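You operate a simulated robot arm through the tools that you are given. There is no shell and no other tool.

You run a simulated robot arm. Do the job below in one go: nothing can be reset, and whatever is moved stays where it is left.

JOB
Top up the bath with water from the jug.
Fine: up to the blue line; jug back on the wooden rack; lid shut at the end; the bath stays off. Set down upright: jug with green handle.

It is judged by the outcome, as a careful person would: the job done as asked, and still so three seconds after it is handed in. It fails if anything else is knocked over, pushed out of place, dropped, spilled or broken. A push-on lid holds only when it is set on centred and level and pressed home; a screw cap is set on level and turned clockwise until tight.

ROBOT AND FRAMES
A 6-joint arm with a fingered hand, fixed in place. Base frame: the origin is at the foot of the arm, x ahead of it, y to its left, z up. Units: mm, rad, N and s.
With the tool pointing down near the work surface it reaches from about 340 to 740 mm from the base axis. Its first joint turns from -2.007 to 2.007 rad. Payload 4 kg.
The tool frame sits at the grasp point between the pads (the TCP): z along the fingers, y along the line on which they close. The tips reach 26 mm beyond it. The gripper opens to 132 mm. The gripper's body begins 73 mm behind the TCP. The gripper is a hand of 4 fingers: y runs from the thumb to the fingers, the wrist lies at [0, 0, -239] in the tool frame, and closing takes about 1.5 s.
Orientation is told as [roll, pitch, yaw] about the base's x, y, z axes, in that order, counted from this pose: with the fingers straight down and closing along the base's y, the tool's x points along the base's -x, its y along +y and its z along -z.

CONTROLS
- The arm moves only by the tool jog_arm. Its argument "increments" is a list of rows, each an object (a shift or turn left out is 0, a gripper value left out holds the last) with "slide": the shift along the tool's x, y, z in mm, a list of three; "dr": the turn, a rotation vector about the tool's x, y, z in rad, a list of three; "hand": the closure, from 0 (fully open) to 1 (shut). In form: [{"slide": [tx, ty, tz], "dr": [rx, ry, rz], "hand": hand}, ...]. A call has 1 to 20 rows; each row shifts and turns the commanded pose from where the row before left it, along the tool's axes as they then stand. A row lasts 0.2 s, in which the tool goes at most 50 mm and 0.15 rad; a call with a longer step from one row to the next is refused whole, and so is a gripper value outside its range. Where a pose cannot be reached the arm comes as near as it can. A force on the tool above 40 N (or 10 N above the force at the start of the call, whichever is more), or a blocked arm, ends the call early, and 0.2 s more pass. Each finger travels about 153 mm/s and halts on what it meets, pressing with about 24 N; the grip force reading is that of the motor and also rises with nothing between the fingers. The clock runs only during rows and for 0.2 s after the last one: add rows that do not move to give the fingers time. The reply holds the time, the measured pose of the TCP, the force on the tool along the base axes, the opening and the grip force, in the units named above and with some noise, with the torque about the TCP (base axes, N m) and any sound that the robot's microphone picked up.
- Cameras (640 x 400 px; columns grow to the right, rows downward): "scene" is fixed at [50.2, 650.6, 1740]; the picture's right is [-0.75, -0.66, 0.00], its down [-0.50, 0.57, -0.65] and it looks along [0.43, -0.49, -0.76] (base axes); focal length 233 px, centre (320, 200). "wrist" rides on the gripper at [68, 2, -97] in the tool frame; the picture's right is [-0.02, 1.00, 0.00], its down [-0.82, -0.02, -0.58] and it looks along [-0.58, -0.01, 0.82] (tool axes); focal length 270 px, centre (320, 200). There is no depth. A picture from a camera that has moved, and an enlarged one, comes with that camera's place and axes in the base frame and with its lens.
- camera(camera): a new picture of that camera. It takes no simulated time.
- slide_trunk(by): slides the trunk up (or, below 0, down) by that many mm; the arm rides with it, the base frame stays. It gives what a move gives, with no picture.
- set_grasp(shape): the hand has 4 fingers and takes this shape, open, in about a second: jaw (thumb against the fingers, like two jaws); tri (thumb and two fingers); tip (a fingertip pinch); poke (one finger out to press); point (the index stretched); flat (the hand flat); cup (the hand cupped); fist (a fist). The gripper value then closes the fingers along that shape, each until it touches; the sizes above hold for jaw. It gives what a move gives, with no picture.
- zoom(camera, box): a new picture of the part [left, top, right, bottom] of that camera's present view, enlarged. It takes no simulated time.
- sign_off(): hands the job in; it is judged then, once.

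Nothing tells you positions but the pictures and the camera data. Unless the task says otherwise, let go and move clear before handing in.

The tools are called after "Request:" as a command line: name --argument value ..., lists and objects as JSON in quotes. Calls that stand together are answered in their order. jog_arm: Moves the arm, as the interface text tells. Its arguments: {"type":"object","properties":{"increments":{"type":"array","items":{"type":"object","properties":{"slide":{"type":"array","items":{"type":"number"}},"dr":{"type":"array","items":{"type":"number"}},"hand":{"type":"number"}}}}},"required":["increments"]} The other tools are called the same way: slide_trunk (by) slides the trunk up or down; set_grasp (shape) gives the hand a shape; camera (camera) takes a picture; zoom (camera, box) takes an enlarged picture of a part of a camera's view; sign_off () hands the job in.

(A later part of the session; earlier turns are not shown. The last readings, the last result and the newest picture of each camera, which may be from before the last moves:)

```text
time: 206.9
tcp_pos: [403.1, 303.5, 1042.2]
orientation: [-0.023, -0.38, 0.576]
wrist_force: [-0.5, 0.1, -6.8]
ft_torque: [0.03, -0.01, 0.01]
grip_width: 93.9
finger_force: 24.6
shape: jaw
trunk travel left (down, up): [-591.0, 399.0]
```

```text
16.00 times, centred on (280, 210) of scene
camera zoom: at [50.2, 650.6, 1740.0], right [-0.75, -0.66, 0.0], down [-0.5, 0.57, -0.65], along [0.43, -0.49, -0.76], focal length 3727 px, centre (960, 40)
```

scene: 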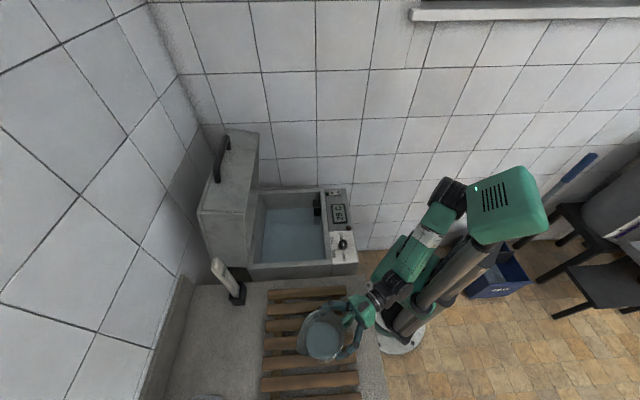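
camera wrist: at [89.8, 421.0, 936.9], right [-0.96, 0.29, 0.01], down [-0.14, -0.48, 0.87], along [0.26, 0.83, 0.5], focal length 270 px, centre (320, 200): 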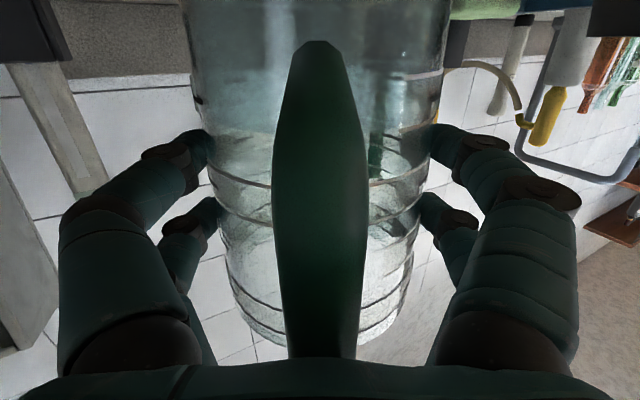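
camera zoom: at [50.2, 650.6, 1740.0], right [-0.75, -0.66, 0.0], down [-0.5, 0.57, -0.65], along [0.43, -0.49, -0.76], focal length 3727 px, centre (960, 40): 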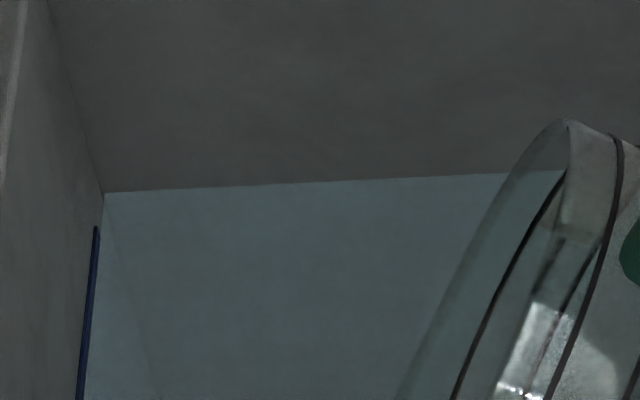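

The level is visibly rising, up about 2 mm since this second pour began. I'll continue.

Request:
jog_arm --increments '[{"dr": [0, 0.03, 0]}, {"dr": [0, 0.03, 0]}, {"dr": [0, 0.03, 0]}, {"dr": [0, 0.03, 0]}, {}, {}, {}, {}, {}, {}, {}, {}]'

Request:
zoom --camera "scene" --box '[270, 204, 290, 216]'

Request:
zoom --camera "scene" --box '[262, 240, 286, 255]'

```text
time: 209.5
tcp_pos: [404.2, 303.9, 1042.3]
orientation: [-0.02, -0.259, 0.573]
wrist_force: [-0.7, -0.3, -5.2]
ft_torque: [0.04, 0.01, 0.01]
grip_width: 93.8
finger_force: 24.1
shape: jaw
trunk travel left (down, up): [-591.0, 399.0]
```

```text
16.00 times, centred on (280, 210) of scene
camera zoom: at [50.2, 650.6, 1740.0], right [-0.75, -0.66, 0.0], down [-0.5, 0.57, -0.65], along [0.43, -0.49, -0.76], focal length 3727 px, centre (960, 40)
```

zoom: 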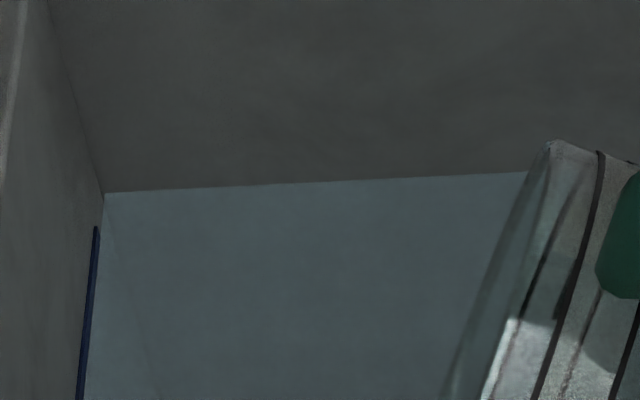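

```text
16.00 times, centred on (274, 248) of scene
camera zoom: at [50.2, 650.6, 1740.0], right [-0.75, -0.66, 0.0], down [-0.5, 0.57, -0.65], along [0.43, -0.49, -0.76], focal length 3727 px, centre (1056, -560)
```

zoom: 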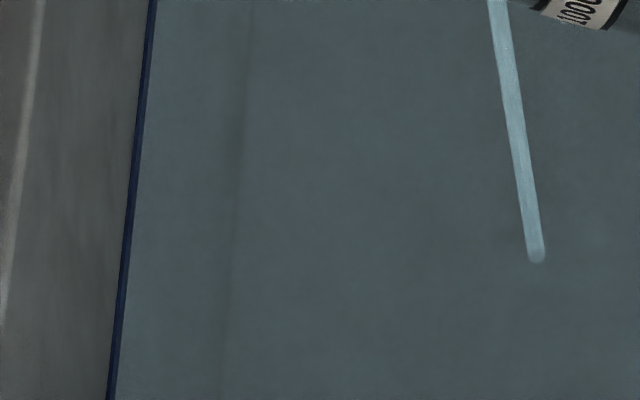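

Request:
jog_arm --increments '[{"dr": [0, 0.03, 0]}, {"dr": [0, 0.03, 0]}, {"dr": [0, 0.03, 0]}, {}, {}, {}, {}, {}, {}, {}, {}]'

Request:
zoom --camera "scene" --box '[270, 204, 290, 216]'

Request:
zoom --camera "scene" --box '[262, 225, 286, 240]'

```text
time: 211.9
tcp_pos: [402.4, 301.8, 1040.2]
orientation: [-0.021, -0.168, 0.573]
wrist_force: [-0.5, 0.0, -4.2]
ft_torque: [0.03, -0.07, 0.02]
grip_width: 93.8
finger_force: 23.9
shape: jaw
trunk travel left (down, up): [-591.0, 399.0]
```

```text
16.00 times, centred on (280, 210) of scene
camera zoom: at [50.2, 650.6, 1740.0], right [-0.75, -0.66, 0.0], down [-0.5, 0.57, -0.65], along [0.43, -0.49, -0.76], focal length 3727 px, centre (960, 40)
```

zoom: 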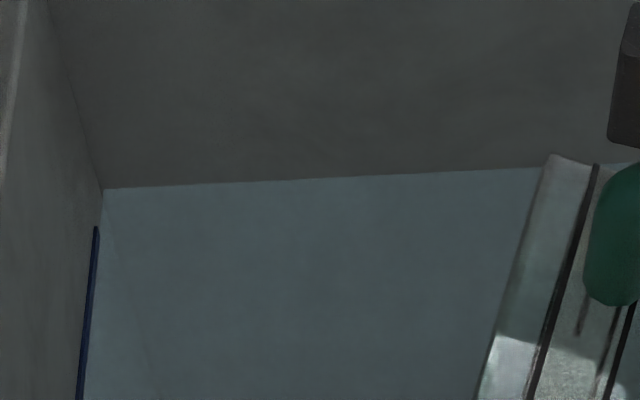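

```text
16.00 times, centred on (274, 232) of scene
camera zoom: at [50.2, 650.6, 1740.0], right [-0.75, -0.66, 0.0], down [-0.5, 0.57, -0.65], along [0.43, -0.49, -0.76], focal length 3727 px, centre (1056, -320)
```

zoom: 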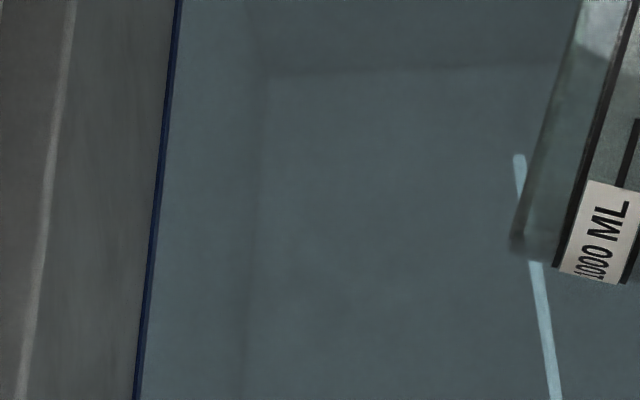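

The water is now encroaching on the blue strip itself. I'll let a short moment more run, then stop.

Request:
jog_arm --increments '[{}, {}, {}]'

Request:
zoom --camera "scene" --box '[262, 225, 286, 240]'

Request:
zoom --camera "scene" --box '[270, 204, 290, 216]'

```text
time: 212.7
tcp_pos: [402.3, 302.9, 1041.3]
orientation: [-0.02, -0.169, 0.57]
wrist_force: [-0.3, 0.2, -4.6]
ft_torque: [0.03, -0.05, -0.03]
grip_width: 93.7
finger_force: 24.4
shape: jaw
trunk travel left (down, up): [-591.0, 399.0]
```

```text
16.00 times, centred on (274, 232) of scene
camera zoom: at [50.2, 650.6, 1740.0], right [-0.75, -0.66, 0.0], down [-0.5, 0.57, -0.65], along [0.43, -0.49, -0.76], focal length 3727 px, centre (1056, -320)
```

zoom: 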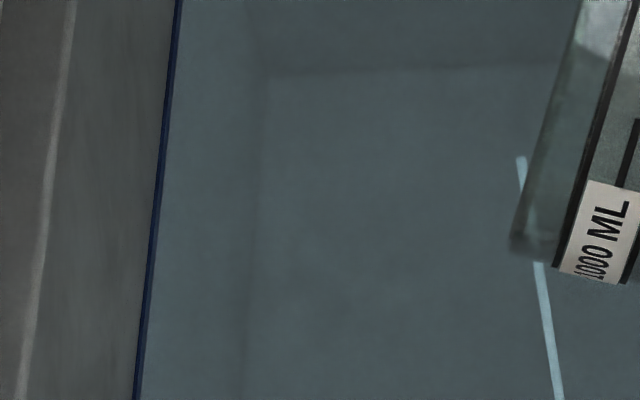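

```text
16.00 times, centred on (280, 210) of scene
camera zoom: at [50.2, 650.6, 1740.0], right [-0.75, -0.66, 0.0], down [-0.5, 0.57, -0.65], along [0.43, -0.49, -0.76], focal length 3727 px, centre (960, 40)
```

zoom: 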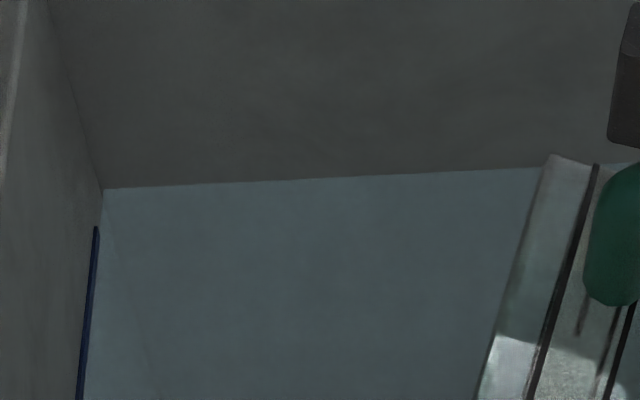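

Request:
jog_arm --increments '[{"dr": [0, 0.03, 0]}, {"dr": [0, 0.03, 0]}, {}, {}, {}, {}]'

Request:
zoom --camera "scene" --box '[262, 225, 286, 240]'

Request:
zoom --camera "scene" --box '[270, 204, 290, 216]'

```text
time: 214.1
tcp_pos: [402.4, 304.8, 1042.2]
orientation: [-0.021, -0.11, 0.57]
wrist_force: [-0.2, 1.0, -3.7]
ft_torque: [0.02, -0.06, 0.01]
grip_width: 93.8
finger_force: 24.0
shape: jaw
trunk travel left (down, up): [-591.0, 399.0]
```

```text
16.00 times, centred on (274, 232) of scene
camera zoom: at [50.2, 650.6, 1740.0], right [-0.75, -0.66, 0.0], down [-0.5, 0.57, -0.65], along [0.43, -0.49, -0.76], focal length 3727 px, centre (1056, -320)
```

zoom: 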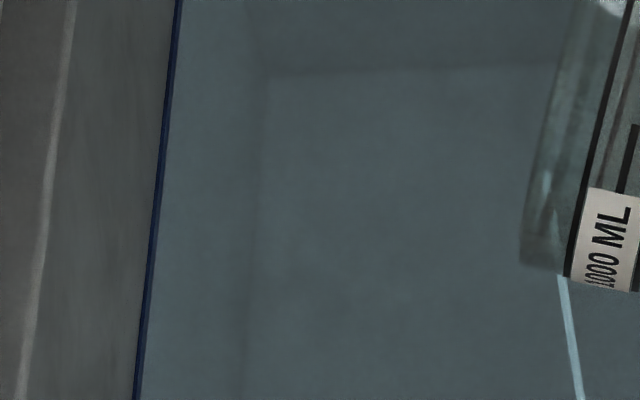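

```text
16.00 times, centred on (280, 210) of scene
camera zoom: at [50.2, 650.6, 1740.0], right [-0.75, -0.66, 0.0], down [-0.5, 0.57, -0.65], along [0.43, -0.49, -0.76], focal length 3727 px, centre (960, 40)
```

zoom: 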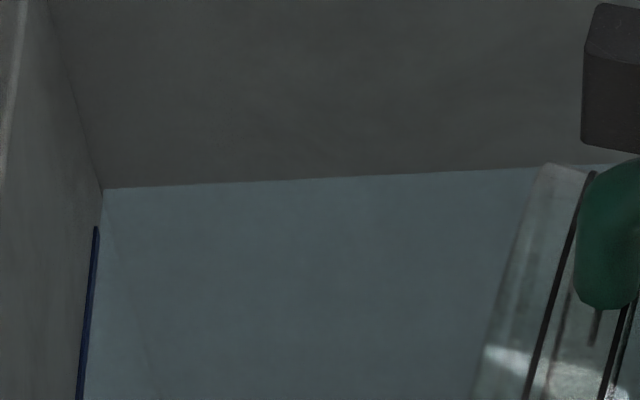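

The displayed level moves in steps of about 2 mm. By weight I've poured about 1.06 L, which should put the water in the lower half of the line. I'll add roughly 0.1 L more.

Request:
jog_arm --increments '[{"dr": [0, 0.03, 0]}, {"dr": [0, 0.03, 0]}, {}, {}, {}, {}, {}, {}]'

Request:
zoom --camera "scene" --box '[270, 204, 290, 216]'

Request:
zoom --camera "scene" --box '[240, 170, 380, 280]'

```text
time: 215.9
tcp_pos: [403.8, 303.1, 1042.6]
orientation: [-0.022, -0.047, 0.569]
wrist_force: [0.8, 0.4, -3.5]
ft_torque: [0.02, -0.05, 0.03]
grip_width: 93.6
finger_force: 24.3
shape: jaw
trunk travel left (down, up): [-591.0, 399.0]
```

```text
16.00 times, centred on (280, 210) of scene
camera zoom: at [50.2, 650.6, 1740.0], right [-0.75, -0.66, 0.0], down [-0.5, 0.57, -0.65], along [0.43, -0.49, -0.76], focal length 3727 px, centre (960, 40)
```

zoom: 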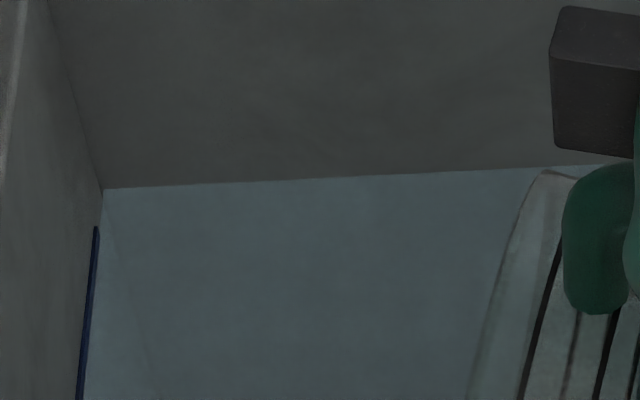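

```text
3.64 times, centred on (310, 225) of scene
camera zoom: at [50.2, 650.6, 1740.0], right [-0.75, -0.66, 0.0], down [-0.5, 0.57, -0.65], along [0.43, -0.49, -0.76], focal length 847 px, centre (356, 109)
```

zoom: 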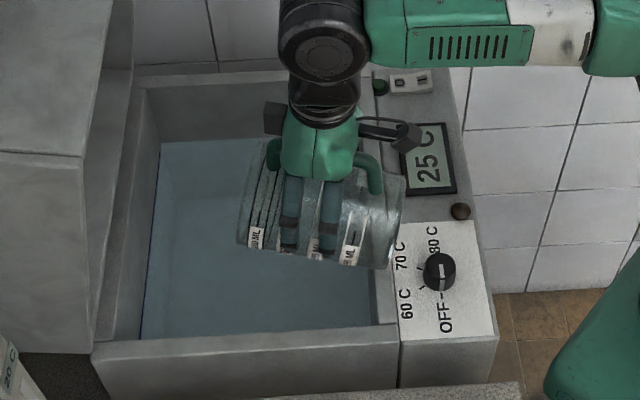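

The jug is now empty, with about 3.5 N left, so all of its roughly 1.1 L went in. I'll right it, carry it back to the rack, and then verify the level.

Request:
jog_arm --increments '[{"dr": [0, -0.09, 0]}, {"dr": [0, -0.09, 0]}, {"dr": [0, -0.09, 0]}, {"dr": [0, -0.09, 0]}, {"dr": [0, -0.09, 0]}, {"dr": [0, -0.09, 0]}, {"dr": [0, -0.09, 0]}, {"dr": [0, -0.09, 0]}, {"dr": [0, -0.09, 0]}, {"dr": [0, -0.09, 0]}, {"dr": [0, -0.09, 0]}, {"dr": [0, -0.09, 0]}, {"dr": [0, -0.09, 0]}, {"dr": [0, -0.09, 0]}, {"dr": [0, -0.07, 0]}]'

Request:
jog_arm --increments '[{"slide": [0, 0, 5], "dr": [0, -0.04, 0]}, {"slide": [0, 0, 10], "dr": [0, -0.04, 0]}, {"slide": [0, 0, 10], "dr": [0, -0.04, 0]}, {"slide": [0, 0, 6]}, {}]'

Request:
slide_trunk --by 60

Request:
zoom --camera "scene" --box '[220, 150, 400, 290]'

```text
time: 219.1
tcp_pos: [402.2, 302.5, 1041.4]
orientation: [-0.107, -1.38, 0.675]
wrist_force: [0.3, 0.2, -4.3]
ft_torque: [-0.05, 0.05, 0.03]
grip_width: 93.5
finger_force: 24.6
shape: jaw
trunk travel left (down, up): [-591.0, 399.0]
```

```text
time: 220.3
tcp_pos: [428.4, 319.0, 1038.6]
orientation: [-0.282, -1.498, 0.847]
wrist_force: [-0.4, 0.7, -4.9]
ft_torque: [-0.04, 0.07, -0.02]
grip_width: 93.5
finger_force: 24.4
shape: jaw
trunk travel left (down, up): [-591.0, 399.0]
```

```text
time: 221.3
tcp_pos: [427.7, 319.3, 1098.3]
orientation: [-0.28, -1.498, 0.848]
wrist_force: [-0.1, -0.3, -3.9]
ft_torque: [-0.04, 0.07, -0.04]
grip_width: 93.2
finger_force: 24.1
shape: jaw
trunk travel left (down, up): [-651.0, 339.0]
```

```text
2.86 times, centred on (310, 220) of scene
camera zoom: at [50.2, 650.6, 1740.0], right [-0.75, -0.66, 0.0], down [-0.5, 0.57, -0.65], along [0.43, -0.49, -0.76], focal length 666 px, centre (349, 143)
```

zoom: 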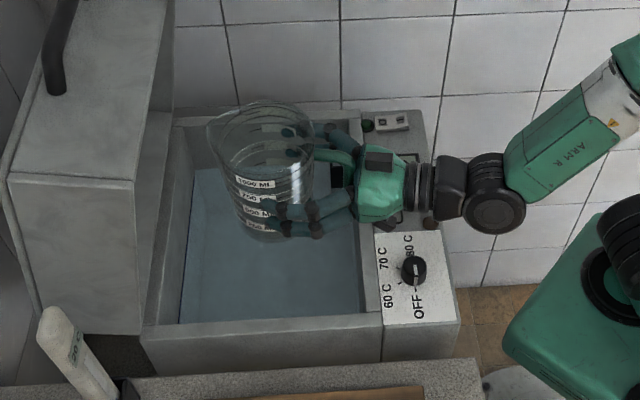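

Request:
jog_arm --increments '[{"slide": [0, 5, -0.3], "dr": [-0.0093, 0.0001, -0.0008]}, {"slide": [0, 10, -0.5], "dr": [-0.0186, 0.0002, -0.0017]}, {"slide": [0, 14.7, -0.8], "dr": [-0.0275, 0.0003, -0.0025]}, {"slide": [0, 14.7, -0.8], "dr": [-0.0275, 0.0003, -0.0025]}, {"slide": [0, 14.7, -0.8], "dr": [-0.0275, 0.0003, -0.0025]}, {"slide": [0, 14.7, -0.8], "dr": [-0.0275, 0.0003, -0.0025]}, {"slide": [0, 14.7, -0.8], "dr": [-0.0275, 0.0003, -0.0025]}, {"slide": [0, 14.7, -0.8], "dr": [-0.0275, 0.0003, -0.0025]}, {"slide": [0, 14.7, -0.8], "dr": [-0.0275, 0.0003, -0.0025]}, {"slide": [0, 14.7, -0.8], "dr": [-0.0275, 0.0003, -0.0025]}, {"slide": [0, 14.7, -0.8], "dr": [-0.0275, 0.0003, -0.0025]}, {"slide": [0, 14.7, -0.8], "dr": [-0.0275, 0.0003, -0.0025]}, {"slide": [0, 14.7, -0.8], "dr": [-0.0275, 0.0003, -0.0025]}]'

Request:
jog_arm --increments '[{"slide": [0, 14.7, -0.8], "dr": [-0.0275, 0.0003, -0.0025]}, {"slide": [0, 14.7, -0.8], "dr": [-0.0275, 0.0003, -0.0025]}, {"slide": [0, 14.7, -0.8], "dr": [-0.0275, 0.0003, -0.0025]}, {"slide": [0, 14.7, -0.8], "dr": [-0.0275, 0.0003, -0.0025]}, {"slide": [0, 14.7, -0.8], "dr": [-0.0275, 0.0003, -0.0025]}, {"slide": [0, 14.7, -0.8], "dr": [-0.0275, 0.0003, -0.0025]}, {"slide": [0, 14.7, -0.8], "dr": [-0.0275, 0.0003, -0.0025]}, {"slide": [0, 14.7, -0.8], "dr": [-0.0275, 0.0003, -0.0025]}, {"slide": [0, 14.7, -0.8], "dr": [-0.0275, 0.0003, -0.0025]}, {"slide": [0, 14.7, -0.8], "dr": [-0.0275, 0.0003, -0.0025]}, {"slide": [0, 14.7, -0.8], "dr": [-0.0275, 0.0003, -0.0025]}, {"slide": [0, 14.7, -0.8], "dr": [-0.0275, 0.0003, -0.0025]}, {"slide": [0, 10, -0.5], "dr": [-0.0186, 0.0002, -0.0017]}, {"slide": [0, 5, -0.3], "dr": [-0.0093, 0.0001, -0.0008]}, {}]'

```text
time: 224.1
tcp_pos: [305.6, 445.3, 1093.5]
orientation: [-0.291, -1.484, 1.188]
wrist_force: [0.4, 0.2, -4.3]
ft_torque: [-0.06, 0.07, 0.01]
grip_width: 93.7
finger_force: 23.9
shape: jaw
trunk travel left (down, up): [-651.0, 339.0]
```

```text
time: 227.3
tcp_pos: [132.5, 527.3, 1089.2]
orientation: [-0.252, -1.469, 1.512]
wrist_force: [0.3, -1.1, -4.0]
ft_torque: [-0.07, 0.04, 0.02]
grip_width: 93.2
finger_force: 24.0
shape: jaw
trunk travel left (down, up): [-651.0, 339.0]
```

Request:
jog_arm --increments '[{"slide": [0, 5, -6], "dr": [0, -0.009, 0.0105]}, {"slide": [0, 4.4, -5]}, {}]'

Request:
slide_trunk --by -82

Request:
zoom --camera "scene" --box '[270, 270, 410, 380]'

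```text
time: 228.1
tcp_pos: [121.7, 521.1, 1090.3]
orientation: [-0.168, -1.484, 1.425]
wrist_force: [0.0, -0.5, -2.9]
ft_torque: [-0.08, 0.02, 0.02]
grip_width: 93.5
finger_force: 24.2
shape: jaw
trunk travel left (down, up): [-651.0, 339.0]
```

```text
time: 229.3
tcp_pos: [120.7, 520.5, 1008.9]
orientation: [-0.165, -1.484, 1.422]
wrist_force: [0.9, 0.4, -3.4]
ft_torque: [-0.1, 0.04, -0.03]
grip_width: 93.3
finger_force: 23.6
shape: jaw
trunk travel left (down, up): [-569.0, 421.0]
```

```text
3.64 times, centred on (340, 325) of scene
camera zoom: at [50.2, 650.6, 1740.0], right [-0.75, -0.66, 0.0], down [-0.5, 0.57, -0.65], along [0.43, -0.49, -0.76], focal length 847 px, centre (247, -254)
```

zoom: 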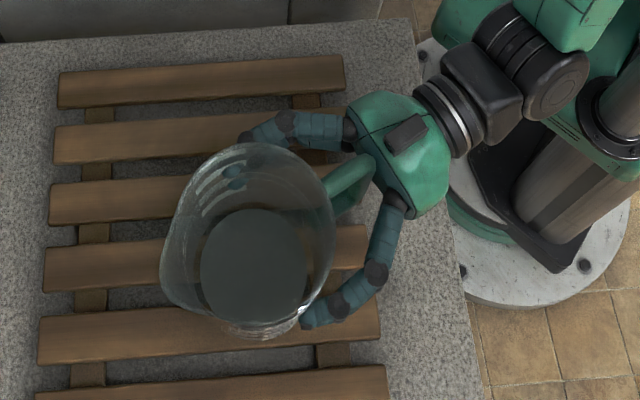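

Request:
slide_trunk --by -17

Request:
slide_trunk --by -4

```text
time: 229.9
tcp_pos: [120.8, 520.7, 991.9]
orientation: [-0.164, -1.483, 1.424]
wrist_force: [-0.6, 0.4, -4.0]
ft_torque: [-0.06, 0.0, -0.01]
grip_width: 93.5
finger_force: 23.8
shape: jaw
trunk travel left (down, up): [-552.0, 438.0]
```

```text
time: 230.5
tcp_pos: [120.9, 522.2, 988.0]
orientation: [-0.164, -1.484, 1.421]
wrist_force: [0.6, 0.4, -2.8]
ft_torque: [-0.07, 0.04, -0.03]
grip_width: 93.6
finger_force: 24.0
shape: jaw
trunk travel left (down, up): [-548.0, 442.0]
```

Request:
slide_trunk --by -2

Request:
slide_trunk --by -1

```text
time: 231.0
tcp_pos: [121.1, 521.4, 987.9]
orientation: [-0.163, -1.486, 1.42]
wrist_force: [1.4, 2.6, 5.6]
ft_torque: [0.05, 0.06, 0.04]
grip_width: 93.4
finger_force: 24.2
shape: jaw
trunk travel left (down, up): [-546.0, 444.0]
```

```text
time: 231.5
tcp_pos: [121.5, 520.7, 986.7]
orientation: [-0.164, -1.489, 1.423]
wrist_force: [0.5, 2.7, 13.7]
ft_torque: [0.17, 0.05, -0.06]
grip_width: 93.5
finger_force: 24.0
shape: jaw
trunk travel left (down, up): [-545.0, 445.0]
```

Contact is firm, so I'll release, back off and rise clear.

Request:
jog_arm --increments '[{"hand": 0.5}, {"hand": 0.2}, {"hand": 0.0}, {"hand": 0.0}, {"hand": 0.0}, {"slide": [0, 0, -4]}, {"slide": [0, 0, -3]}, {}]'

Request:
camera --camera "wrist"

Request:
slide_trunk --by 60

Request:
slide_trunk --by 228

Request:
zoom --camera "scene" --box '[260, 250, 420, 390]'

```text
time: 233.3
tcp_pos: [118.6, 514.0, 984.7]
orientation: [-0.168, -1.482, 1.423]
wrist_force: [1.1, 0.2, -0.2]
ft_torque: [0.03, -0.01, -0.02]
grip_width: 131.8
finger_force: 0.1
shape: jaw
trunk travel left (down, up): [-545.0, 445.0]
```

```text
taken
camera wrist: at [86.8, 416.0, 924.5], right [-0.95, 0.31, 0.01], down [-0.15, -0.48, 0.86], along [0.27, 0.82, 0.51], focal length 270 px, centre (320, 200)
```

wrist: 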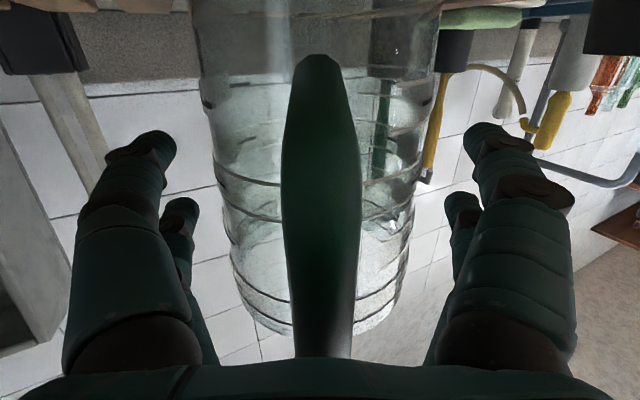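

```text
time: 234.3
tcp_pos: [119.4, 513.4, 1046.2]
orientation: [-0.165, -1.483, 1.424]
wrist_force: [0.2, 0.6, 0.1]
ft_torque: [-0.04, 0.01, 0.02]
grip_width: 131.9
finger_force: 0.1
shape: jaw
trunk travel left (down, up): [-605.0, 385.0]
```

```text
time: 236.7
tcp_pos: [118.6, 514.5, 1272.3]
orientation: [-0.165, -1.484, 1.422]
wrist_force: [0.0, -0.5, -0.4]
ft_torque: [-0.04, 0.01, -0.01]
grip_width: 131.8
finger_force: 0.1
shape: jaw
trunk travel left (down, up): [-833.0, 157.0]
```

```text
2.86 times, centred on (340, 320) of scene
camera zoom: at [50.2, 650.6, 1740.0], right [-0.75, -0.66, 0.0], down [-0.5, 0.57, -0.65], along [0.43, -0.49, -0.76], focal length 666 px, centre (263, -143)
```

zoom: 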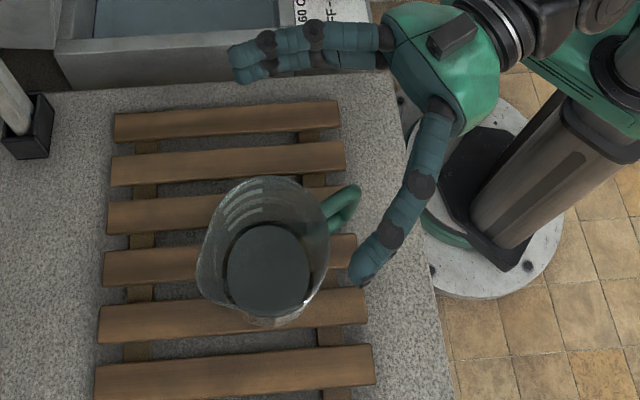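

The jug is back upright on the rack. Now I'll go and inspect the bath level.

Request:
jog_arm --increments '[{"dr": [0, 0.124, 0]}, {"dr": [0, 0.124, 0]}, {"dr": [0, 0.124, 0]}, {"dr": [0, 0.124, 0]}, {"dr": [0, 0.124, 0]}, {"dr": [0, 0.124, 0]}, {"dr": [0, 0.124, 0]}, {"dr": [0, 0.124, 0]}, {"dr": [0, 0.124, 0]}, {"dr": [0, 0.124, 0]}, {"dr": [0, 0.124, 0]}, {"dr": [0, 0.119, 0]}]'

Request:
jog_arm --increments '[{"slide": [11.5, -40.5, 6]}, {"slide": [11.5, -40.5, 6]}, {"slide": [11.5, -40.5, 6]}, {"slide": [11.5, -40.5, 6]}, {"slide": [11.5, -40.5, 6]}, {"slide": [11.5, -40.5, 6]}, {"slide": [11.5, -40.5, 6]}, {"slide": [11.5, -40.5, 6]}, {"slide": [11.5, -40.5, 6]}, {"slide": [11.5, -40.5, 6]}, {"slide": [11.5, -40.5, 6]}, {"slide": [11.5, -40.5, 6]}, {"slide": [11.5, -40.5, 6]}, {"dr": [0, 0, 0.12]}, {"dr": [0, 0, 0.12]}, {"dr": [0, 0, 0.12]}, {"dr": [0, 0, 0.12]}]'

Request:
camera --camera "wrist"

Request:
zoom --camera "wrist" --box '[270, 110, 430, 210]'

Request:
zoom --camera "wrist" --box '[350, 130, 390, 155]'

```text
time: 239.3
tcp_pos: [118.2, 515.2, 1272.7]
orientation: [-0.015, 0.002, 1.259]
wrist_force: [-0.1, 0.3, 0.1]
ft_torque: [-0.04, 0.02, 0.02]
grip_width: 132.0
finger_force: 0.1
shape: jaw
trunk travel left (down, up): [-833.0, 157.0]
```

```text
time: 242.9
tcp_pos: [574.9, 210.5, 1201.2]
orientation: [-0.011, -0.007, 0.778]
wrist_force: [0.7, -0.1, 0.4]
ft_torque: [0.03, 0.03, -0.04]
grip_width: 131.6
finger_force: 0.0
shape: jaw
trunk travel left (down, up): [-833.0, 157.0]
```

```text
taken
camera wrist: at [523.7, 162.2, 1297.4], right [-0.68, 0.73, -0.01], down [0.59, 0.56, 0.58], along [0.43, 0.39, -0.81], focal length 270 px, centre (320, 200)
```

wrist: 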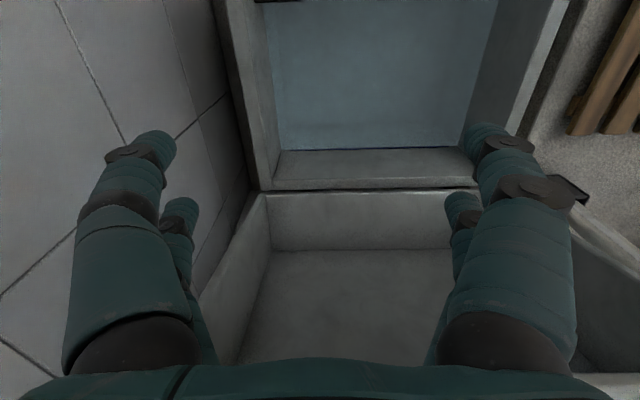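

```text
4.00 times, centred on (350, 160) of wrist
camera zoom: at [523.7, 162.2, 1297.4], right [-0.68, 0.73, -0.01], down [0.59, 0.56, 0.58], along [0.43, 0.39, -0.81], focal length 1081 px, centre (200, 360)
```

zoom: 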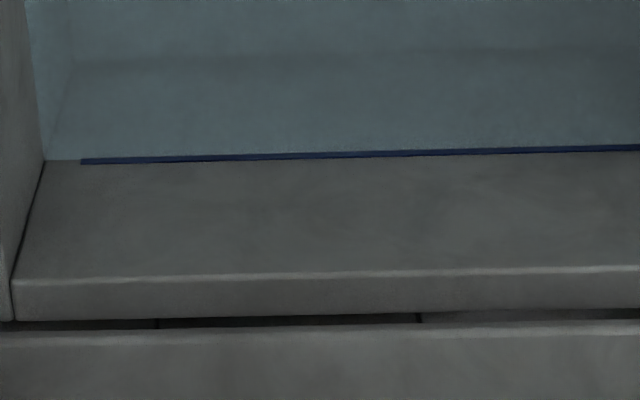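

```text
16.00 times, centred on (370, 142) of wrist
camera zoom: at [523.7, 162.2, 1297.4], right [-0.68, 0.73, -0.01], down [0.59, 0.56, 0.58], along [0.43, 0.39, -0.81], focal length 4325 px, centre (-480, 1120)
```

zoom: 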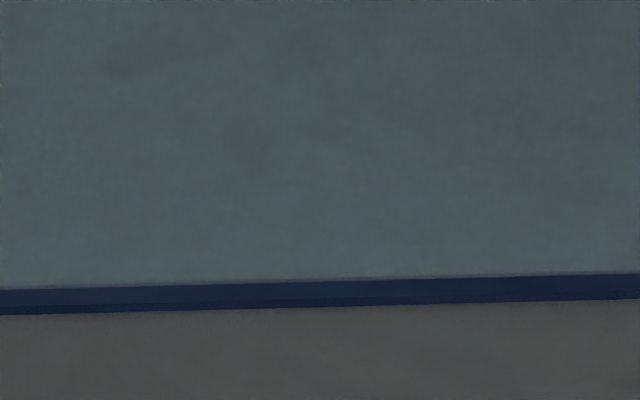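

Request:
zoom --camera "wrist" --box '[276, 140, 308, 160]'

```text
16.00 times, centred on (292, 150) of wrist
camera zoom: at [523.7, 162.2, 1297.4], right [-0.68, 0.73, -0.01], down [0.59, 0.56, 0.58], along [0.43, 0.39, -0.81], focal length 4325 px, centre (768, 1000)
```

zoom: 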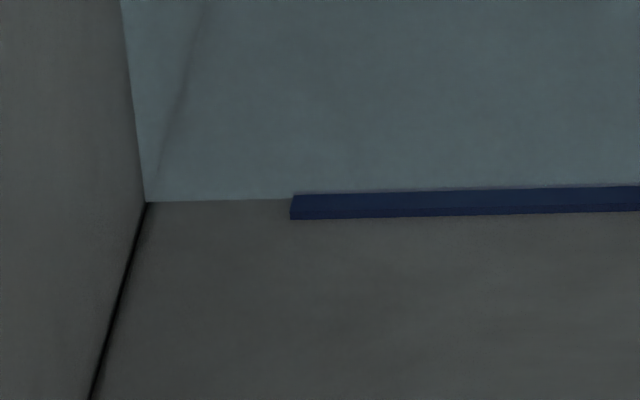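

The water now reaches the strip's lower edge. I'll check whether the jug holds any meaningful remainder before closing up.

Request:
jog_arm --increments '[{"slide": [12, 37, 0]}, {"slide": [12, 37, 0]}, {"slide": [12, 37, 0]}, {"slide": [12, 37, 0]}, {"slide": [0, 37, 0]}, {"dr": [0, 0, 0.145]}, {"dr": [0, 0, 0.145]}, {"dr": [0, 0, 0.145]}, {"dr": [0, 0, 0.145]}, {"dr": [0, 0, 0.145]}, {"dr": [0, 0, 0.145]}, {"dr": [0, 0, 0.145]}, {"dr": [0, 0, 0.145]}, {"dr": [0, 0, 0.145]}, {"dr": [0, 0, 0.145]}, {"dr": [0, 0, 0.115]}]'

Request:
jog_arm --increments '[{"dr": [0, 0.13, 0]}, {"dr": [0, 0.13, 0]}, {"dr": [0, 0.13, 0]}, {"dr": [0, 0.13, 0]}, {"dr": [0, 0.13, 0]}, {"dr": [0, 0.13, 0]}, {"dr": [0, 0.13, 0]}, {"dr": [0, 0.13, 0]}, {"dr": [0, 0.13, 0]}, {"dr": [0, 0.13, 0]}, {"dr": [0, 0.13, 0]}, {"dr": [0, 0.13, 0]}]'

Request:
zoom --camera "wrist" --box '[230, 120, 370, 240]'

Request:
zoom --camera "scene" --box '[270, 204, 290, 216]'

```text
time: 246.3
tcp_pos: [411.7, 308.4, 1200.1]
orientation: [0.008, -0.011, -0.789]
wrist_force: [0.0, 0.1, 0.1]
ft_torque: [0.01, 0.0, 0.01]
grip_width: 131.9
finger_force: 0.1
shape: jaw
trunk travel left (down, up): [-833.0, 157.0]
```

```text
time: 248.9
tcp_pos: [411.8, 307.9, 1199.9]
orientation: [0.41, 1.55, -0.378]
wrist_force: [-0.4, -0.4, 0.7]
ft_torque: [-0.01, -0.01, -0.02]
grip_width: 131.8
finger_force: 0.0
shape: jaw
trunk travel left (down, up): [-833.0, 157.0]
```

```text
3.33 times, centred on (300, 180) of wrist
camera zoom: at [480.2, 240.6, 1269.4], right [0.71, 0.71, -0.02], down [0.41, -0.43, -0.8], along [-0.58, 0.56, -0.59], focal length 901 px, centre (387, 267)
```

zoom: 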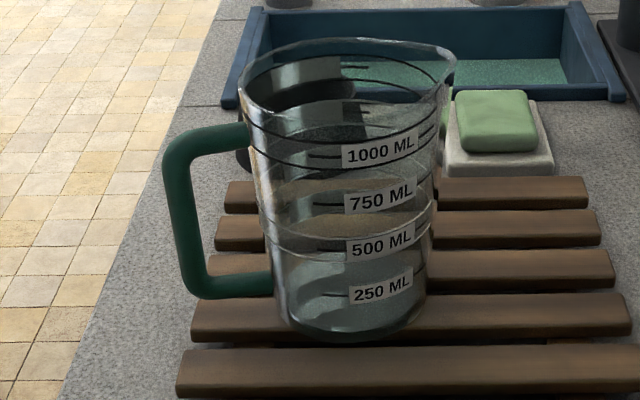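

```text
16.00 times, centred on (280, 210) of scene
camera zoom: at [50.2, 650.6, 1740.0], right [-0.75, -0.66, 0.0], down [-0.5, 0.57, -0.65], along [0.43, -0.49, -0.76], focal length 3727 px, centre (960, 40)
```

zoom: 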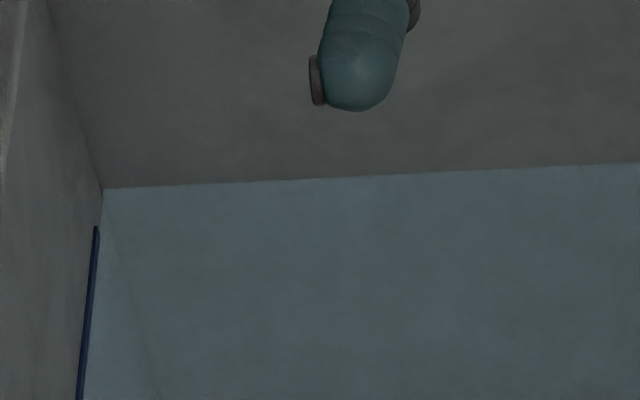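

Request:
zoom --camera "wrist" --box '[270, 150, 340, 200]'

Request:
zoom --camera "scene" --box '[295, 305, 355, 365]'

```text
8.00 times, centred on (305, 175) of wrist
camera zoom: at [480.2, 240.6, 1269.4], right [0.71, 0.71, -0.02], down [0.41, -0.43, -0.8], along [-0.58, 0.56, -0.59], focal length 2162 px, centre (440, 400)
```

zoom: 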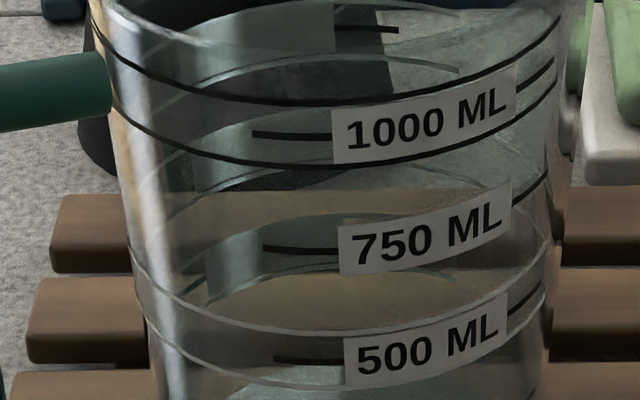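

```text
6.67 times, centred on (325, 335) of scene
camera zoom: at [50.2, 650.6, 1740.0], right [-0.75, -0.66, 0.0], down [-0.5, 0.57, -0.65], along [0.43, -0.49, -0.76], focal length 1553 px, centre (287, -700)
```

zoom: 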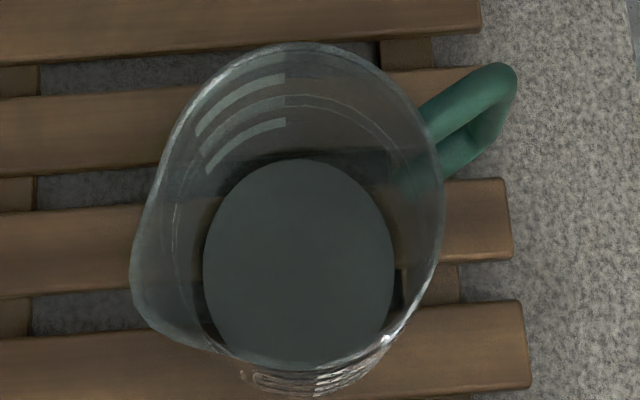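

Request:
zoom --camera "wrist" --box '[265, 180, 345, 230]'

```text
8.00 times, centred on (305, 205) of wrist
camera zoom: at [480.2, 240.6, 1269.4], right [0.71, 0.71, -0.02], down [0.41, -0.43, -0.8], along [-0.58, 0.56, -0.59], focal length 2162 px, centre (440, 160)
```

zoom: 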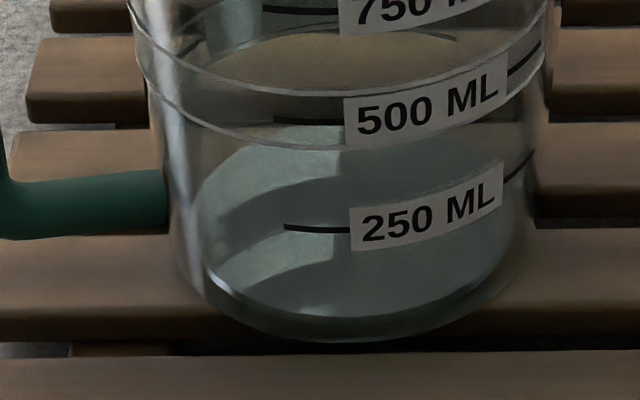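

The jug is empty apart from a film, and all its water went in with the level at the blue line's lower edge. Now I'll close the lid: hook the bar again, at n≈725 and z≈1270, and lower it along its arc.

Request:
jog_arm --increments '[{"dr": [0, -0.13, 0]}, {"dr": [0, -0.13, 0]}, {"dr": [0, -0.13, 0]}, {"dr": [0, -0.13, 0]}, {"dr": [0, -0.13, 0]}, {"dr": [0, -0.13, 0]}, {"dr": [0, -0.13, 0]}, {"dr": [0, -0.13, 0]}, {"dr": [0, -0.13, 0]}, {"dr": [0, -0.13, 0]}, {"dr": [0, -0.13, 0]}, {"dr": [0, -0.12, 0]}]'

Request:
jog_arm --increments '[{"slide": [0, 0, -38], "hand": 0.3}, {"slide": [0, 0, -38]}, {"slide": [0, 0, -38]}, {"slide": [0, 0, -36]}, {"dr": [-0.13, 0, 0]}, {"dr": [-0.13, 0, 0]}, {"dr": [-0.13, 0, 0]}, {"dr": [-0.132, 0, 0]}, {}]'

```text
time: 251.5
tcp_pos: [410.7, 307.9, 1200.5]
orientation: [0.007, -0.003, -0.787]
wrist_force: [-0.9, -0.1, -1.1]
ft_torque: [0.02, 0.02, -0.01]
grip_width: 131.9
finger_force: 0.0
shape: jaw
trunk travel left (down, up): [-833.0, 157.0]
```

```text
time: 253.5
tcp_pos: [411.3, 307.7, 1349.1]
orientation: [0.53, -0.003, -0.785]
wrist_force: [0.0, -0.3, -0.2]
ft_torque: [-0.02, -0.01, 0.01]
grip_width: 92.7
finger_force: 0.1
shape: jaw
trunk travel left (down, up): [-833.0, 157.0]
```

Request:
jog_arm --increments '[{"slide": [-19.2, 28.2, 16.3]}, {"slide": [-19.2, 28.2, 16.3]}, {"slide": [-19.2, 28.2, 16.3]}, {"slide": [-19.2, 28.2, 16.3]}, {"slide": [-19.2, 28.2, 16.3]}, {}]'

Request:
camera --camera "wrist"

Request:
zoom --camera "scene" --box '[190, 60, 370, 280]'

```text
time: 254.9
tcp_pos: [592.4, 351.9, 1351.4]
orientation: [0.531, -0.001, -0.786]
wrist_force: [0.1, 0.4, -1.1]
ft_torque: [0.01, -0.01, 0.0]
grip_width: 92.6
finger_force: 0.0
shape: jaw
trunk travel left (down, up): [-833.0, 157.0]
```

```text
taken
camera wrist: at [510.9, 367.3, 1435.8], right [0.63, 0.59, 0.51], down [0.36, -0.8, 0.49], along [0.69, -0.13, -0.71], focal length 270 px, centre (320, 200)
```

wrist: 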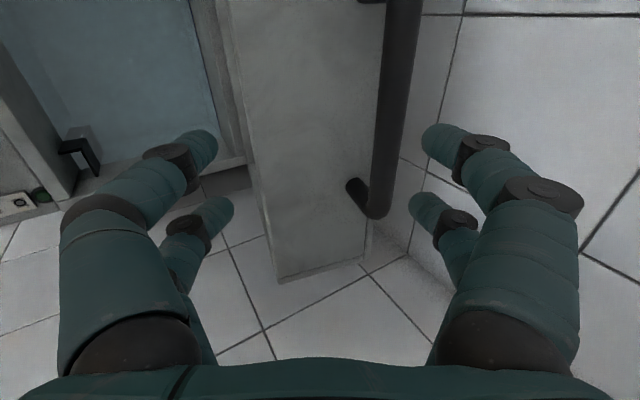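

```text
1.82 times, centred on (280, 170) of scene
camera zoom: at [50.2, 650.6, 1740.0], right [-0.75, -0.66, 0.0], down [-0.5, 0.57, -0.65], along [0.43, -0.49, -0.76], focal length 424 px, centre (393, 254)
```

zoom: 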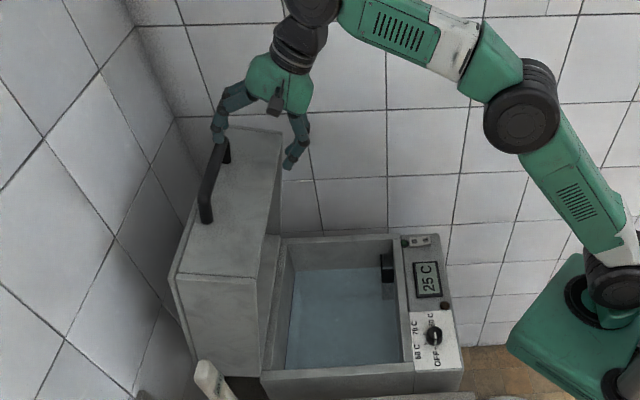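

The lid has settled a little further back, to about 77°, and stays there. I'll raise the trunk for reach and approach the bar from above along the tool axis.

Request:
slide_trunk --by 100

Request:
jog_arm --increments '[{"slide": [0, -0.8, 26.4], "hand": 0.35}, {"slide": [0, -0.8, 26.4]}, {"slide": [0, -0.8, 26.4]}, {"slide": [0, -0.8, 26.4]}, {}]'

Request:
camera --camera "wrist"

Request:
zoom --camera "scene" --box '[190, 60, 370, 280]'

```text
time: 256.2
tcp_pos: [594.7, 354.6, 1450.6]
orientation: [0.531, -0.002, -0.787]
wrist_force: [-0.2, -0.1, -0.1]
ft_torque: [-0.01, 0.01, 0.0]
grip_width: 92.6
finger_force: 0.1
shape: jaw
trunk travel left (down, up): [-933.0, 57.0]
```

```text
time: 257.4
tcp_pos: [629.1, 389.5, 1358.2]
orientation: [0.531, -0.002, -0.787]
wrist_force: [0.1, 0.4, 0.3]
ft_torque: [-0.02, 0.02, -0.03]
grip_width: 86.2
finger_force: 0.1
shape: jaw
trunk travel left (down, up): [-933.0, 57.0]
```

```text
taken
camera wrist: at [547.6, 403.7, 1441.0], right [0.63, 0.59, 0.51], down [0.36, -0.8, 0.49], along [0.69, -0.13, -0.71], focal length 270 px, centre (320, 200)
```

wrist: 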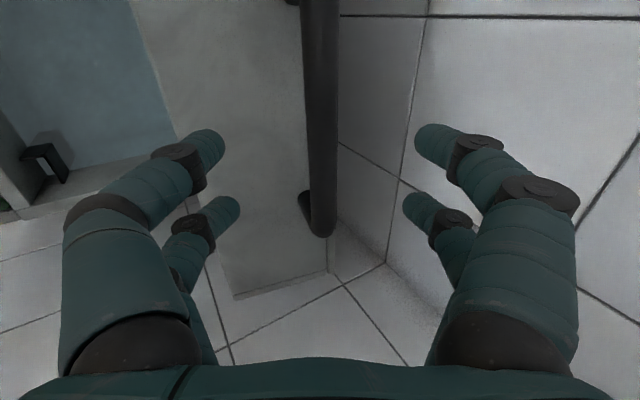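

```text
1.82 times, centred on (280, 170) of scene
camera zoom: at [50.2, 650.6, 1740.0], right [-0.75, -0.66, 0.0], down [-0.5, 0.57, -0.65], along [0.43, -0.49, -0.76], focal length 424 px, centre (393, 254)
```

zoom: 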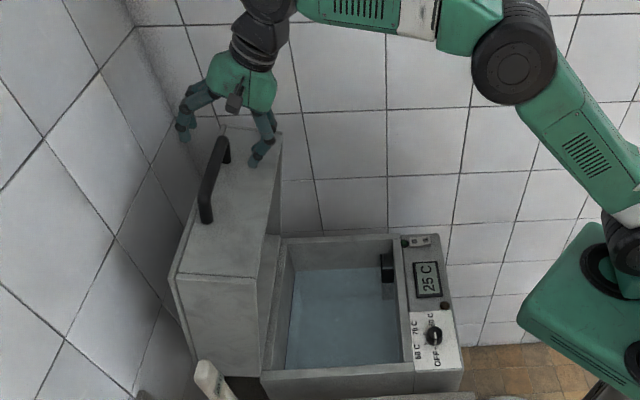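

Request:
jog_arm --increments '[{"slide": [0, 0, 17]}, {"slide": [0, 0, 17]}, {"slide": [0, 0, 14]}, {}]'

Request:
camera --camera "wrist"

Request:
zoom --camera "scene" --box '[190, 60, 370, 280]'

```text
time: 258.4
tcp_pos: [646.9, 406.2, 1317.8]
orientation: [0.531, -0.001, -0.786]
wrist_force: [0.0, -0.6, 0.3]
ft_torque: [0.03, -0.01, 0.01]
grip_width: 86.3
finger_force: 0.0
shape: jaw
trunk travel left (down, up): [-933.0, 57.0]
```

```text
taken
camera wrist: at [564.9, 420.6, 1400.7], right [0.63, 0.59, 0.51], down [0.36, -0.8, 0.49], along [0.69, -0.13, -0.71], focal length 270 px, centre (320, 200)
```

wrist: 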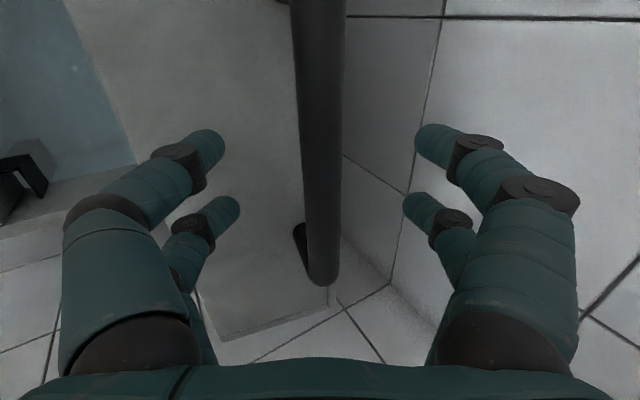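

```text
1.82 times, centred on (280, 170) of scene
camera zoom: at [50.2, 650.6, 1740.0], right [-0.75, -0.66, 0.0], down [-0.5, 0.57, -0.65], along [0.43, -0.49, -0.76], focal length 424 px, centre (393, 254)
```

zoom: 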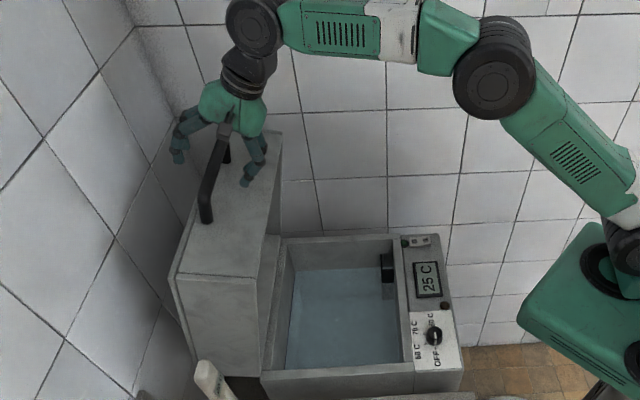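

Request:
jog_arm --increments '[{"slide": [0, 0, 12]}, {"slide": [0, 0, 12]}, {}]'

Request:
camera --camera "wrist"

```text
time: 259.2
tcp_pos: [654.1, 414.5, 1297.4]
orientation: [0.53, -0.001, -0.786]
wrist_force: [-0.2, -0.4, 0.0]
ft_torque: [0.01, 0.01, 0.0]
grip_width: 86.3
finger_force: 0.0
shape: jaw
trunk travel left (down, up): [-933.0, 57.0]
```

```text
taken
camera wrist: at [573.0, 429.1, 1380.2], right [0.63, 0.59, 0.51], down [0.36, -0.8, 0.49], along [0.69, -0.13, -0.71], focal length 270 px, centre (320, 200)
```

wrist: 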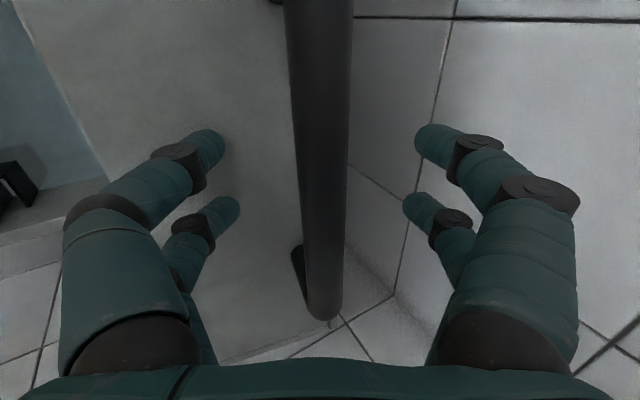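

Request:
jog_arm --increments '[{"hand": 0.6}, {"hand": 0.8}, {"hand": 1.0}, {"hand": 1.0}, {"hand": 1.0}]'

Request:
camera --camera "wrist"

```text
time: 260.4
tcp_pos: [654.7, 414.5, 1296.3]
orientation: [0.531, -0.001, -0.787]
wrist_force: [-0.9, -0.1, -3.1]
ft_torque: [-0.03, -0.01, 0.02]
grip_width: 0.0
finger_force: 24.3
shape: jaw
trunk travel left (down, up): [-933.0, 57.0]
```

```text
taken
camera wrist: at [573.3, 429.0, 1379.7], right [0.63, 0.59, 0.51], down [0.36, -0.8, 0.49], along [0.69, -0.13, -0.71], focal length 270 px, centre (320, 200)
```

wrist: 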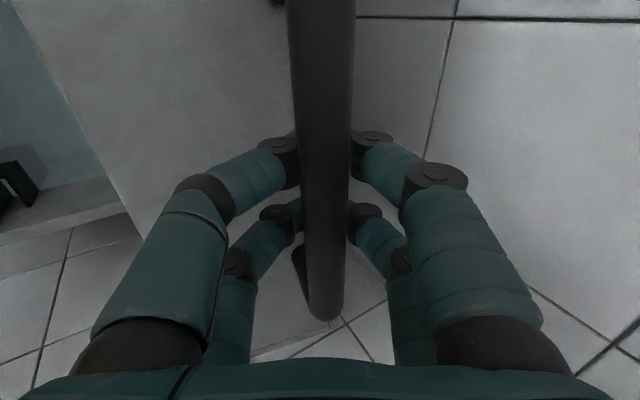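

The bar is caged again. Now I'll lower the lid along the reverse arc.

Request:
jog_arm --increments '[{"slide": [0, -10.9, -5.9]}, {"slide": [0, -10.9, -5.9]}, {"slide": [0, -9.4, -4.45]}, {"slide": [0, -9.4, -4.45]}, {"slide": [0, -9.5, -3.95]}, {"slide": [0, -9.5, -3.95]}, {"slide": [0, -9.75, -3.4]}, {"slide": [0, -9.75, -3.4]}, {"slide": [0, -9.9, -3]}, {"slide": [0, -9.9, -3]}]'

Request:
zoom --camera "scene" --box '[190, 60, 370, 280]'

Request:
camera --camera "wrist"

```text
time: 262.6
tcp_pos: [580.1, 340.1, 1283.5]
orientation: [0.53, -0.001, -0.786]
wrist_force: [2.1, 1.7, 0.1]
ft_torque: [0.0, -0.02, -0.01]
grip_width: 0.4
finger_force: 23.9
shape: jaw
trunk travel left (down, up): [-933.0, 57.0]
```

```text
1.82 times, centred on (280, 170) of scene
camera zoom: at [50.2, 650.6, 1740.0], right [-0.75, -0.66, 0.0], down [-0.5, 0.57, -0.65], along [0.43, -0.49, -0.76], focal length 424 px, centre (393, 254)
```

zoom: 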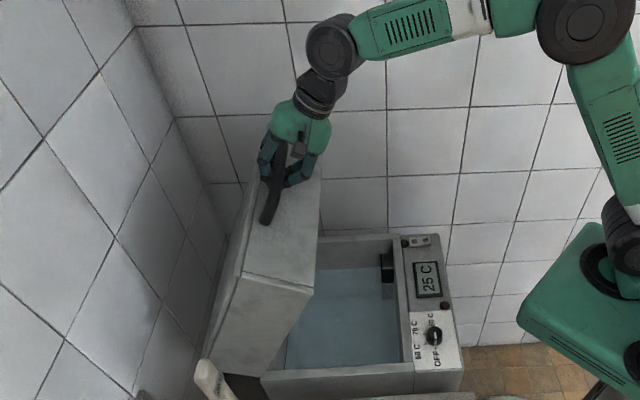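

```text
taken
camera wrist: at [497.7, 353.9, 1366.1], right [0.63, 0.59, 0.51], down [0.36, -0.8, 0.49], along [0.69, -0.13, -0.71], focal length 270 px, centre (320, 200)
```

wrist: 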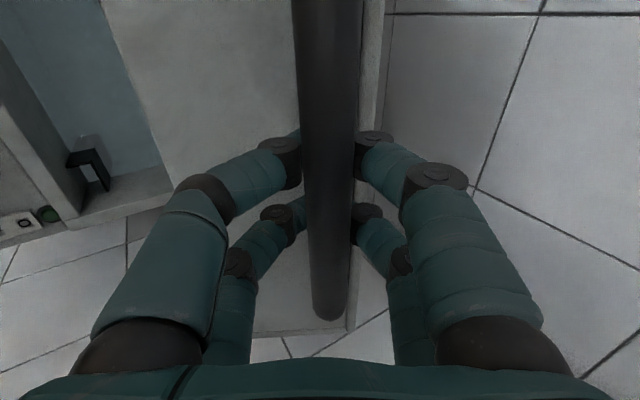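

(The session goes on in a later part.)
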